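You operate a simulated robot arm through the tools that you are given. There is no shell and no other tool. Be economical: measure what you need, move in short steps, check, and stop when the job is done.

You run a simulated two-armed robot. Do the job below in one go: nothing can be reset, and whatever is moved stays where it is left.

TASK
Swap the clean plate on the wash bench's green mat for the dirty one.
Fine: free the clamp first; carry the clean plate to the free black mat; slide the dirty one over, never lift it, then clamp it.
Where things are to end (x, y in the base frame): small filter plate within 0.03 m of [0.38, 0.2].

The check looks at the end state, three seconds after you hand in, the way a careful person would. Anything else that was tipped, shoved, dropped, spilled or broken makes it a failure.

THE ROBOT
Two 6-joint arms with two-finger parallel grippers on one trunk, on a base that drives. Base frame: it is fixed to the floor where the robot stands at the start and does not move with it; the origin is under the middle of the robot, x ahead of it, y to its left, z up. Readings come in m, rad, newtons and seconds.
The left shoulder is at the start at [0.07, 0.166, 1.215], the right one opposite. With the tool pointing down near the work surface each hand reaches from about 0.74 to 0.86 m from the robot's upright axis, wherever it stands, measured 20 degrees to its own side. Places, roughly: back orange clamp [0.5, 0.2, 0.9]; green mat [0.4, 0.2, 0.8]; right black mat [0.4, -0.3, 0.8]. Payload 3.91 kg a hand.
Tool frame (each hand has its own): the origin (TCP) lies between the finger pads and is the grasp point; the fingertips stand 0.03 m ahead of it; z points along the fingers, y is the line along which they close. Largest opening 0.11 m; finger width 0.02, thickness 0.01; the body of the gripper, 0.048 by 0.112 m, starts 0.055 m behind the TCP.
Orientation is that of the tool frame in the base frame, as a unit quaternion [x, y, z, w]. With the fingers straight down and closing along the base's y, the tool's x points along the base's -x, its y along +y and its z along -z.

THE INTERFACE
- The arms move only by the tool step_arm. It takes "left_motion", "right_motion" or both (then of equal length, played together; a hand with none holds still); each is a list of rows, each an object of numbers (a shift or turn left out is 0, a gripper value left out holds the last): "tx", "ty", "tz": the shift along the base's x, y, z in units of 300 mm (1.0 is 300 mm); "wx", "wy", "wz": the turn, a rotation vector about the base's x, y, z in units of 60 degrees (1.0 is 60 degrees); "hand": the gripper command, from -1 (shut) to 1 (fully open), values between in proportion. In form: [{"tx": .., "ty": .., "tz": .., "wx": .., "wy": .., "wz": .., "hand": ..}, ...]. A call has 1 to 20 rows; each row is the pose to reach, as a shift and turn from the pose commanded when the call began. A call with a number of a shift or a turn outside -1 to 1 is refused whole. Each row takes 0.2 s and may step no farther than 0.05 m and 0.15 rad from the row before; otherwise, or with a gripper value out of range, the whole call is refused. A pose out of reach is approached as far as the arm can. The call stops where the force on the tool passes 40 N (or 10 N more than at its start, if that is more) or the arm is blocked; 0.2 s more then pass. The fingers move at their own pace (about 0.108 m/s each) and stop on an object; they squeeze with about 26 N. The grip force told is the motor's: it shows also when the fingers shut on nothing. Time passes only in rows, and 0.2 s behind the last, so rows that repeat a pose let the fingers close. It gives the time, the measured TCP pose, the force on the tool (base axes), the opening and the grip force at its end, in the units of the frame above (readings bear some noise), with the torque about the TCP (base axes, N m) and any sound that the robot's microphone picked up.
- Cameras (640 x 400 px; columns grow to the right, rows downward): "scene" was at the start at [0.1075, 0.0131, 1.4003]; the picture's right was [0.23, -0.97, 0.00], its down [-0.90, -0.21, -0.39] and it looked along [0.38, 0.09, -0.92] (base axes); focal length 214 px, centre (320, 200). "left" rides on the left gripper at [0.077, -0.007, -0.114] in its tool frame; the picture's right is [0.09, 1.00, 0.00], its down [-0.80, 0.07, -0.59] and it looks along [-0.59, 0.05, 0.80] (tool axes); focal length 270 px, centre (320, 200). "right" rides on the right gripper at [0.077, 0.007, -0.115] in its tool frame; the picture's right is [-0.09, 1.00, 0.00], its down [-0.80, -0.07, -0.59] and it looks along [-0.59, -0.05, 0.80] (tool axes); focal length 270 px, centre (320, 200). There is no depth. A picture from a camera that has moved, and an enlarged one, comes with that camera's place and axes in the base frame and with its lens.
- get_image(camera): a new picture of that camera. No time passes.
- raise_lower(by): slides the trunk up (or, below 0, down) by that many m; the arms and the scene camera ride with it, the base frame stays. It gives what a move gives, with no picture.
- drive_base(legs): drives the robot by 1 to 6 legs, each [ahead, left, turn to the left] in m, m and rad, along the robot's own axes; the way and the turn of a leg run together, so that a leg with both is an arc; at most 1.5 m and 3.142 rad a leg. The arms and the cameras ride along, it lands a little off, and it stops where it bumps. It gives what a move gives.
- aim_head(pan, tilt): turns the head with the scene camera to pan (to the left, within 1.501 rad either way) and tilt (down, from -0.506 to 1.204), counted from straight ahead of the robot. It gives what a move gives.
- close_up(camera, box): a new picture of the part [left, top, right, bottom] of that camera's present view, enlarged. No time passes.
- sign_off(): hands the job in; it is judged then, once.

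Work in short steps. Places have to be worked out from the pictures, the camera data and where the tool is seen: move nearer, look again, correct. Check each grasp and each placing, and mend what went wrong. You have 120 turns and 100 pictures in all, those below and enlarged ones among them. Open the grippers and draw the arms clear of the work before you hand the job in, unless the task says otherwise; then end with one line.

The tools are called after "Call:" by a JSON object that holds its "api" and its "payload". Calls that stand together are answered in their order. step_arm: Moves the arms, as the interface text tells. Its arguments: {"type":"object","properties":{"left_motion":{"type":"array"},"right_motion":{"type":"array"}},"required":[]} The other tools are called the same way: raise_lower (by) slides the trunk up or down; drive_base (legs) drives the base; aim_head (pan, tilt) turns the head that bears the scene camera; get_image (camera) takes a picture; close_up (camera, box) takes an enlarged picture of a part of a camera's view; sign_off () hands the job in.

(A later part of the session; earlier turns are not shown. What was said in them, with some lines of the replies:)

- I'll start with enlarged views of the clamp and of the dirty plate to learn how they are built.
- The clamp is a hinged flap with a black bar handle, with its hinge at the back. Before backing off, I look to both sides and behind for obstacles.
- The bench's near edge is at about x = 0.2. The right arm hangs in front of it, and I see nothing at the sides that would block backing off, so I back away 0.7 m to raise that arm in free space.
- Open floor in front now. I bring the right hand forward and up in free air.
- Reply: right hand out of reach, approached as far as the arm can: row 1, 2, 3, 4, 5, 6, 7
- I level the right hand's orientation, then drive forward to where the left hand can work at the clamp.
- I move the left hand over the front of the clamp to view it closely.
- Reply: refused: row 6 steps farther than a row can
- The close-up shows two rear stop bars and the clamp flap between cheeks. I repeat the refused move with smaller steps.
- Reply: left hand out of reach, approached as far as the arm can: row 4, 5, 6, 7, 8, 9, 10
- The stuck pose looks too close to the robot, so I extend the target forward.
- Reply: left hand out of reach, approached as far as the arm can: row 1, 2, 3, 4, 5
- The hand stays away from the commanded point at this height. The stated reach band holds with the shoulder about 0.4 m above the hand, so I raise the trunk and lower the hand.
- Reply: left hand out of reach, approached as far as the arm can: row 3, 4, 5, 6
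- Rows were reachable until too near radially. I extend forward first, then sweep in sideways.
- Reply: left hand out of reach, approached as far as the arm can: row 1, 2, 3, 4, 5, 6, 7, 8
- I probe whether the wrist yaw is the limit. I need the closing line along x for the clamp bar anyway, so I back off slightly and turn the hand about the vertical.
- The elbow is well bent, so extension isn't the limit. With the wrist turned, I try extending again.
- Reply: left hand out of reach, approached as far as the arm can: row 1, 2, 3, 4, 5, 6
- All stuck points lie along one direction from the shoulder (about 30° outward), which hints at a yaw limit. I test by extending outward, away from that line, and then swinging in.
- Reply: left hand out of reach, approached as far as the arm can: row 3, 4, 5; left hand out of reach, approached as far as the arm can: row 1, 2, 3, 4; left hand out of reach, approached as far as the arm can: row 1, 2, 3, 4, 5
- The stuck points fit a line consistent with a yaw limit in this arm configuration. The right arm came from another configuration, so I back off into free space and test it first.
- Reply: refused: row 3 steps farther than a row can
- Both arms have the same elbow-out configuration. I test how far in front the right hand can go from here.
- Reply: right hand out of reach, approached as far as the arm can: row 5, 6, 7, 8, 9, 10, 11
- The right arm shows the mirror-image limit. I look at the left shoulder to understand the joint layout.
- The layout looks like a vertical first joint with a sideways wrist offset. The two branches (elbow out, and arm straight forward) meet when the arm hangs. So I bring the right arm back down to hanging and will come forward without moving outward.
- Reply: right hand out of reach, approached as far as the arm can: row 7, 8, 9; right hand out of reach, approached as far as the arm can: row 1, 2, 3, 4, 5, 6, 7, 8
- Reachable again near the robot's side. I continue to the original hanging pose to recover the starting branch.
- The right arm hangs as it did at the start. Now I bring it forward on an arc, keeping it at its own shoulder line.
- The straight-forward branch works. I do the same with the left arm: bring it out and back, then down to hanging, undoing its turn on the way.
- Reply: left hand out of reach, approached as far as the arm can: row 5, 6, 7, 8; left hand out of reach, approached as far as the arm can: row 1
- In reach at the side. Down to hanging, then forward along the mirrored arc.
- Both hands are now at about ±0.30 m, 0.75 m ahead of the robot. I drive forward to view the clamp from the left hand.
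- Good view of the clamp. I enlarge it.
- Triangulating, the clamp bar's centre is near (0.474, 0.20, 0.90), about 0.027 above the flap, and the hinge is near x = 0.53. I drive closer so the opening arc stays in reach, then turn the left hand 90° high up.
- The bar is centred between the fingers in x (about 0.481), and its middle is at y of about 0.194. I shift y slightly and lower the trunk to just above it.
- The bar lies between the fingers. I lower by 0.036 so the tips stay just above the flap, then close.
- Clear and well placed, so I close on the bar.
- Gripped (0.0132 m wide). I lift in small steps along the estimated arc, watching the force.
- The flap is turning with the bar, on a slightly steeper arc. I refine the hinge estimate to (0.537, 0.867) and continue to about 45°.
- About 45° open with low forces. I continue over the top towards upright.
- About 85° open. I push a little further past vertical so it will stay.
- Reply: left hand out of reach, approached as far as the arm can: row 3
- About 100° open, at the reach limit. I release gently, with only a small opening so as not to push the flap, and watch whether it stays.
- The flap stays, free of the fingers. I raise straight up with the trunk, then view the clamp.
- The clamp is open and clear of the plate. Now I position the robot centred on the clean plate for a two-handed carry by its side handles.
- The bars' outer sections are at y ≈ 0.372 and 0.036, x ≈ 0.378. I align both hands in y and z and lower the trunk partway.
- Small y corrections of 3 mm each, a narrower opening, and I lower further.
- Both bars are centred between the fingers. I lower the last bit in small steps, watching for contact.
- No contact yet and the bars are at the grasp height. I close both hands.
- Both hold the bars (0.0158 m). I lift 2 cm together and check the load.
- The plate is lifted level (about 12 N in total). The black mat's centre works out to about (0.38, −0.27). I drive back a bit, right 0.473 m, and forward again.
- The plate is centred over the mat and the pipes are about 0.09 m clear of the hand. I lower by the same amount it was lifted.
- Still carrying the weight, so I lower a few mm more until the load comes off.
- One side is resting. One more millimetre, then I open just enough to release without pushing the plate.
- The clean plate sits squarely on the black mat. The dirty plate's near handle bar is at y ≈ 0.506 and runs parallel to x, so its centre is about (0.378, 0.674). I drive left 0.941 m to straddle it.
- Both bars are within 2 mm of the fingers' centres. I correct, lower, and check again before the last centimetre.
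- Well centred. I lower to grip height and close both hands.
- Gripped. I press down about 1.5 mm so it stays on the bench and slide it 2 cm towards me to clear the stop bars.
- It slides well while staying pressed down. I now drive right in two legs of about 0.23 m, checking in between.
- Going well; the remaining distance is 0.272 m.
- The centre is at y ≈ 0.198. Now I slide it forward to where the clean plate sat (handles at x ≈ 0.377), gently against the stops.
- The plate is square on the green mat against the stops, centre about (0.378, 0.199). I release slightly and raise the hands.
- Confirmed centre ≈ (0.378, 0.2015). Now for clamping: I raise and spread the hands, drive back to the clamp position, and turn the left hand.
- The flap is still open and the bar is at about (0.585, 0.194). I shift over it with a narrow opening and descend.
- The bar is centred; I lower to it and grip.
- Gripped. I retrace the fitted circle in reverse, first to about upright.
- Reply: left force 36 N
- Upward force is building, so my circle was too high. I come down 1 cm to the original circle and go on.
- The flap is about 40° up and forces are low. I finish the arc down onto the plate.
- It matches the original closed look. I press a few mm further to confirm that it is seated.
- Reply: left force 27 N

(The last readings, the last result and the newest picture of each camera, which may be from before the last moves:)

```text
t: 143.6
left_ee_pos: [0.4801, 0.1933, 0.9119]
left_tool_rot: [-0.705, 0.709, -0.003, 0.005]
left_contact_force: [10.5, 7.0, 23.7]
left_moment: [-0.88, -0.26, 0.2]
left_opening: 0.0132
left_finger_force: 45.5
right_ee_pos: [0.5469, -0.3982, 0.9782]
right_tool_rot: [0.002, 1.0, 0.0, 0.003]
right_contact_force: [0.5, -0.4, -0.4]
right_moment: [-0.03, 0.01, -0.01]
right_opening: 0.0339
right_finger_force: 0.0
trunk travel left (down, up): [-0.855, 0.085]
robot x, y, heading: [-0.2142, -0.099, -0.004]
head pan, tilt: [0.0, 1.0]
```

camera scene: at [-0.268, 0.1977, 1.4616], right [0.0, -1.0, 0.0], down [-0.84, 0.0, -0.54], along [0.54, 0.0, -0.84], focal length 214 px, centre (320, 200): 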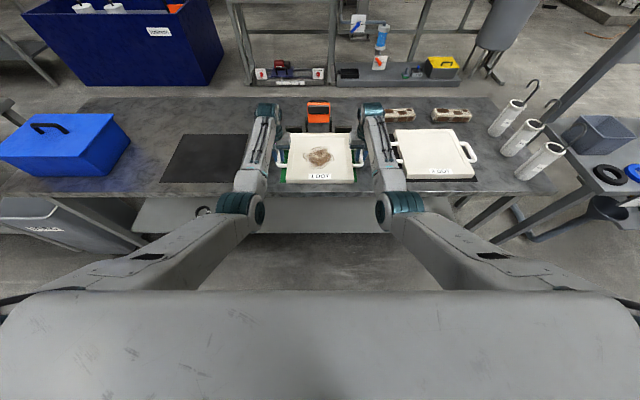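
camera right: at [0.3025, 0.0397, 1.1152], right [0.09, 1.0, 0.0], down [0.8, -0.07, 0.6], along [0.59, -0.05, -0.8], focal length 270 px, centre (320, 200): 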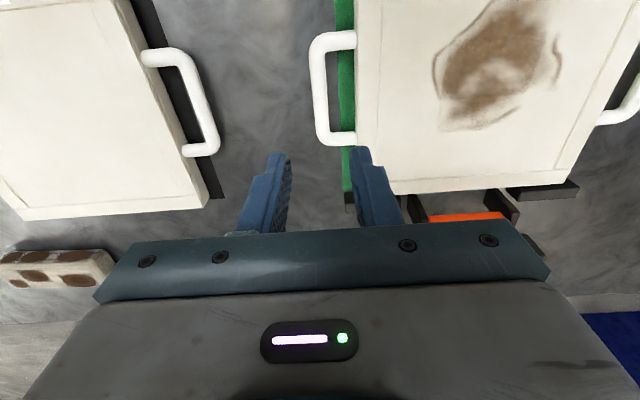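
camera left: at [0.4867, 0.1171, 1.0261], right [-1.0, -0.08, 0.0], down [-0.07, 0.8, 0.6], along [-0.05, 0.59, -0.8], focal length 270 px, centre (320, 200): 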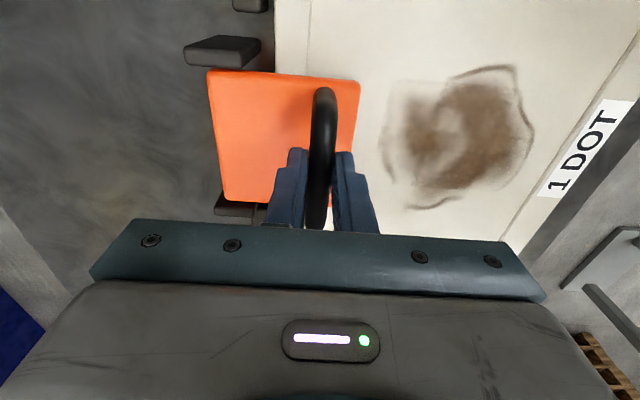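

It is seated: 24 N with no movement. I relax the press, open moderately, and rise.

Call:
{"api": "step_arm", "payload": {"left_motion": [{"tx": 0.007, "tz": 0.015}, {"tx": 0.007, "tz": 0.015, "hand": -0.3}, {"tx": 0.007, "tz": 0.015, "hand": -0.3}]}}

Call:
{"api": "raise_lower", "payload": {"by": 0.08}}

Call:
{"api": "step_arm", "payload": {"left_motion": [{"tz": 0.15}, {"tz": 0.3}]}}

Call:
{"api": "drive_base", "payload": {"legs": [[-0.5, 0, 0]]}}

Call:
{"api": "aim_head", "payload": {"pan": 0.25, "tilt": 0.75}}

Call:
{"api": "get_image", "payload": {"camera": "scene"}}

Call:
{"api": "close_up", "payload": {"camera": "scene", "box": [160, 80, 480, 280]}}

```text
t: 144.4
left_ee_pos: [0.4806, 0.1941, 0.9103]
left_tool_rot: [-0.705, 0.709, 0.001, 0.001]
left_contact_force: [-0.3, -0.6, 0.0]
left_moment: [-0.02, -0.01, 0.0]
left_opening: 0.0386
left_finger_force: 0.0
right_ee_pos: [0.5477, -0.3977, 0.977]
right_tool_rot: [0.003, 1.0, -0.001, 0.001]
right_contact_force: [0.4, -0.1, 0.6]
right_moment: [0.04, 0.0, -0.04]
right_opening: 0.0341
right_finger_force: 0.1
trunk travel left (down, up): [-0.855, 0.085]
robot x, y, heading: [-0.2162, -0.1006, -0.002]
head pan, tilt: [0.0, 1.0]
```

```text
t: 145.6
left_ee_pos: [0.4809, 0.1936, 0.9912]
left_tool_rot: [-0.705, 0.709, 0.0, 0.001]
left_contact_force: [-0.4, 0.0, 0.7]
left_moment: [-0.02, 0.01, 0.01]
left_opening: 0.0385
left_finger_force: 0.0
right_ee_pos: [0.5478, -0.3986, 1.0564]
right_tool_rot: [0.002, 1.0, -0.001, 0.001]
right_contact_force: [0.4, -0.2, -0.2]
right_moment: [0.02, 0.0, 0.0]
right_opening: 0.0341
right_finger_force: 0.1
trunk travel left (down, up): [-0.935, 0.005]
robot x, y, heading: [-0.2183, -0.0979, -0.004]
head pan, tilt: [0.0, 1.0]
```

```text
t: 146.2
left_ee_pos: [0.48, 0.1924, 1.0827]
left_tool_rot: [-0.705, 0.709, 0.0, 0.001]
left_contact_force: [-1.0, 0.5, -0.4]
left_moment: [-0.01, 0.01, -0.04]
left_opening: 0.0385
left_finger_force: 0.0
right_ee_pos: [0.5483, -0.3979, 1.0572]
right_tool_rot: [0.001, 1.0, 0.0, 0.001]
right_contact_force: [-0.2, -0.6, 0.1]
right_moment: [-0.01, 0.0, 0.02]
right_opening: 0.0342
right_finger_force: 0.0
trunk travel left (down, up): [-0.935, 0.005]
robot x, y, heading: [-0.2142, -0.1016, -0.006]
head pan, tilt: [0.0, 1.0]
```

```text
t: 149.1
left_ee_pos: [-0.0163, 0.194, 1.0802]
left_tool_rot: [-0.704, 0.71, 0.001, 0.002]
left_contact_force: [1.1, -0.4, -0.5]
left_moment: [0.01, -0.01, -0.04]
left_opening: 0.0388
left_finger_force: 0.1
right_ee_pos: [0.0495, -0.3962, 1.0561]
right_tool_rot: [0.003, 1.0, 0.0, 0.0]
right_contact_force: [0.1, 0.1, 1.0]
right_moment: [0.01, -0.01, 0.01]
right_opening: 0.0341
right_finger_force: 0.0
trunk travel left (down, up): [-0.935, 0.005]
robot x, y, heading: [-0.7157, -0.1002, -0.009]
head pan, tilt: [0.0, 1.0]
```

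```text
t: 149.9
left_ee_pos: [-0.0181, 0.1941, 1.0811]
left_tool_rot: [-0.704, 0.71, 0.0, 0.002]
left_contact_force: [-0.3, -0.2, 0.0]
left_moment: [0.0, -0.01, 0.01]
left_opening: 0.0387
left_finger_force: 0.0
right_ee_pos: [0.0475, -0.3965, 1.0567]
right_tool_rot: [0.003, 1.0, -0.001, 0.001]
right_contact_force: [0.5, -0.2, -0.2]
right_moment: [-0.02, 0.02, 0.04]
right_opening: 0.034
right_finger_force: 0.0
trunk travel left (down, up): [-0.935, 0.005]
robot x, y, heading: [-0.7175, -0.0994, -0.009]
head pan, tilt: [0.25, 0.75]
```

```text
27 pictures are left
camera scene: at [-0.5842, -0.0791, 1.6556], right [0.24, -0.97, 0.0], down [-0.66, -0.16, -0.73], along [0.71, 0.18, -0.68], focal length 214 px, centre (320, 200)
```

scene: 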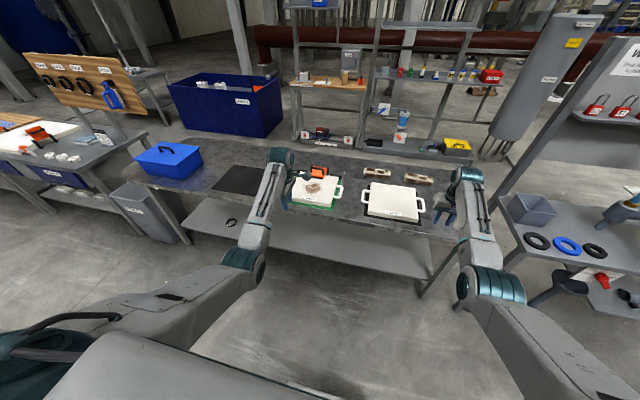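

```text
2.00 times, centred on (320, 180) of scene
camera zoom: at [-0.5842, -0.0791, 1.6556], right [0.24, -0.97, 0.0], down [-0.66, -0.16, -0.73], along [0.71, 0.18, -0.68], focal length 429 px, centre (320, 240)
```

zoom: 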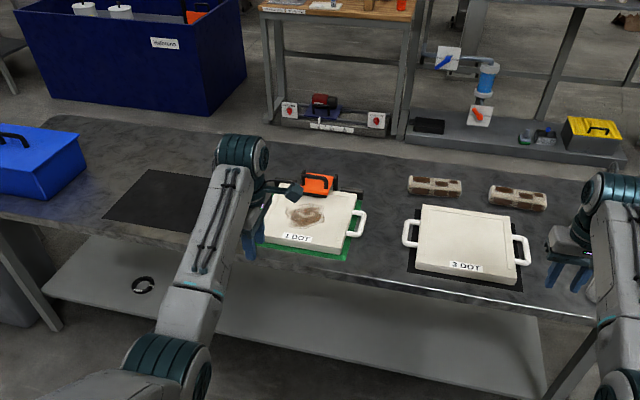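

The clamp is closed on the dirty plate and the clean plate is on the black mat. I open both grippers fully and check the pipes hidden behind the right arm.

Call:
{"api": "step_arm", "payload": {"left_motion": [{"hand": 1}, {"hand": 1}, {"hand": 1}], "right_motion": [{"hand": 1}, {"hand": 1}, {"hand": 1}]}}

Call:
{"api": "drive_base", "payload": {"legs": [[0, 0.35, 0]]}}

Call:
{"api": "aim_head", "payload": {"pan": -0.1, "tilt": 0.75}}

Call:
{"api": "get_image", "payload": {"camera": "scene"}}

Call:
{"api": "close_up", "payload": {"camera": "scene", "box": [260, 110, 420, 210]}}

```text
t: 150.7
left_ee_pos: [-0.0168, 0.1945, 1.0822]
left_tool_rot: [-0.704, 0.71, 0.0, 0.002]
left_contact_force: [-0.6, -1.5, -0.7]
left_moment: [0.01, -0.02, 0.02]
left_opening: 0.1099
left_finger_force: 0.1
right_ee_pos: [0.0479, -0.3977, 1.0578]
right_tool_rot: [0.002, 1.0, -0.001, 0.001]
right_contact_force: [0.2, 0.2, -0.4]
right_moment: [0.02, 0.01, -0.04]
right_opening: 0.1101
right_finger_force: 0.1
trunk travel left (down, up): [-0.935, 0.005]
robot x, y, heading: [-0.7163, -0.1016, -0.004]
head pan, tilt: [0.25, 0.75]
```

```text
t: 152.9
left_ee_pos: [-0.0147, 0.5364, 1.0816]
left_tool_rot: [-0.704, 0.71, 0.0, 0.001]
left_contact_force: [-0.3, 0.3, 0.2]
left_moment: [0.01, 0.04, -0.04]
left_opening: 0.11
left_finger_force: 0.1
right_ee_pos: [0.05, -0.0553, 1.0568]
right_tool_rot: [0.004, 1.0, 0.0, 0.001]
right_contact_force: [0.4, -0.3, -1.1]
right_moment: [0.03, -0.01, -0.04]
right_opening: 0.1101
right_finger_force: 0.0
trunk travel left (down, up): [-0.935, 0.005]
robot x, y, heading: [-0.7148, 0.2487, -0.004]
head pan, tilt: [0.25, 0.75]
```

```text
t: 153.8
left_ee_pos: [-0.0143, 0.5382, 1.0814]
left_tool_rot: [-0.704, 0.711, -0.001, 0.0]
left_contact_force: [0.8, -0.5, 0.1]
left_moment: [-0.02, -0.02, 0.02]
left_opening: 0.11
left_finger_force: 0.1
right_ee_pos: [0.0504, -0.0542, 1.0567]
right_tool_rot: [0.004, 1.0, -0.001, 0.001]
right_contact_force: [-0.7, -0.4, -0.2]
right_moment: [0.0, 0.0, 0.02]
right_opening: 0.1099
right_finger_force: 0.1
trunk travel left (down, up): [-0.935, 0.005]
robot x, y, heading: [-0.7133, 0.2461, -0.007]
head pan, tilt: [-0.099, 0.75]
```

```text
25 pictures are left
camera scene: at [-0.5794, 0.2374, 1.6556], right [-0.11, -0.99, 0.0], down [-0.68, 0.07, -0.73], along [0.73, -0.08, -0.68], focal length 214 px, centre (320, 200)
```

scene: 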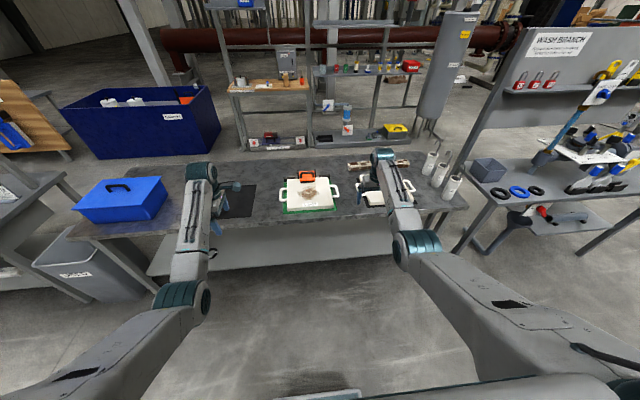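

```text
4.00 times, centred on (340, 160) of scene
camera zoom: at [-0.5794, 0.2374, 1.6556], right [-0.11, -0.99, 0.0], down [-0.68, 0.07, -0.73], along [0.73, -0.08, -0.68], focal length 858 px, centre (240, 360)
```

zoom: 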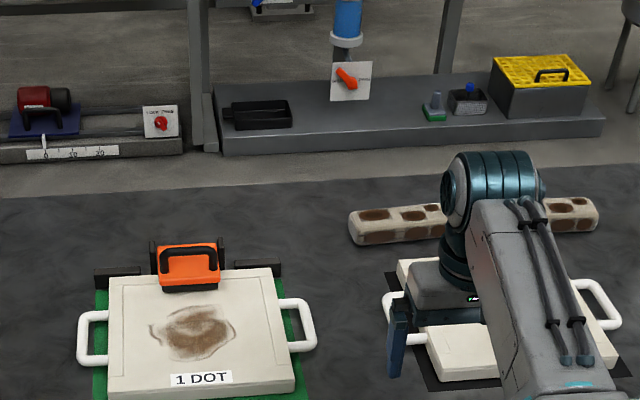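

The clamp is shut on the dirty plate, the pipes and bricks are undisturbed, and both arms are clear with the grippers open. I hand in.

Call:
{"api": "sign_off", "payload": {}}

```text
The job is handed in.
```

The dirty plate is clamped on the green mat at about [0.38, 0.20], slid there without lifting, and the clean plate is on the right black mat.
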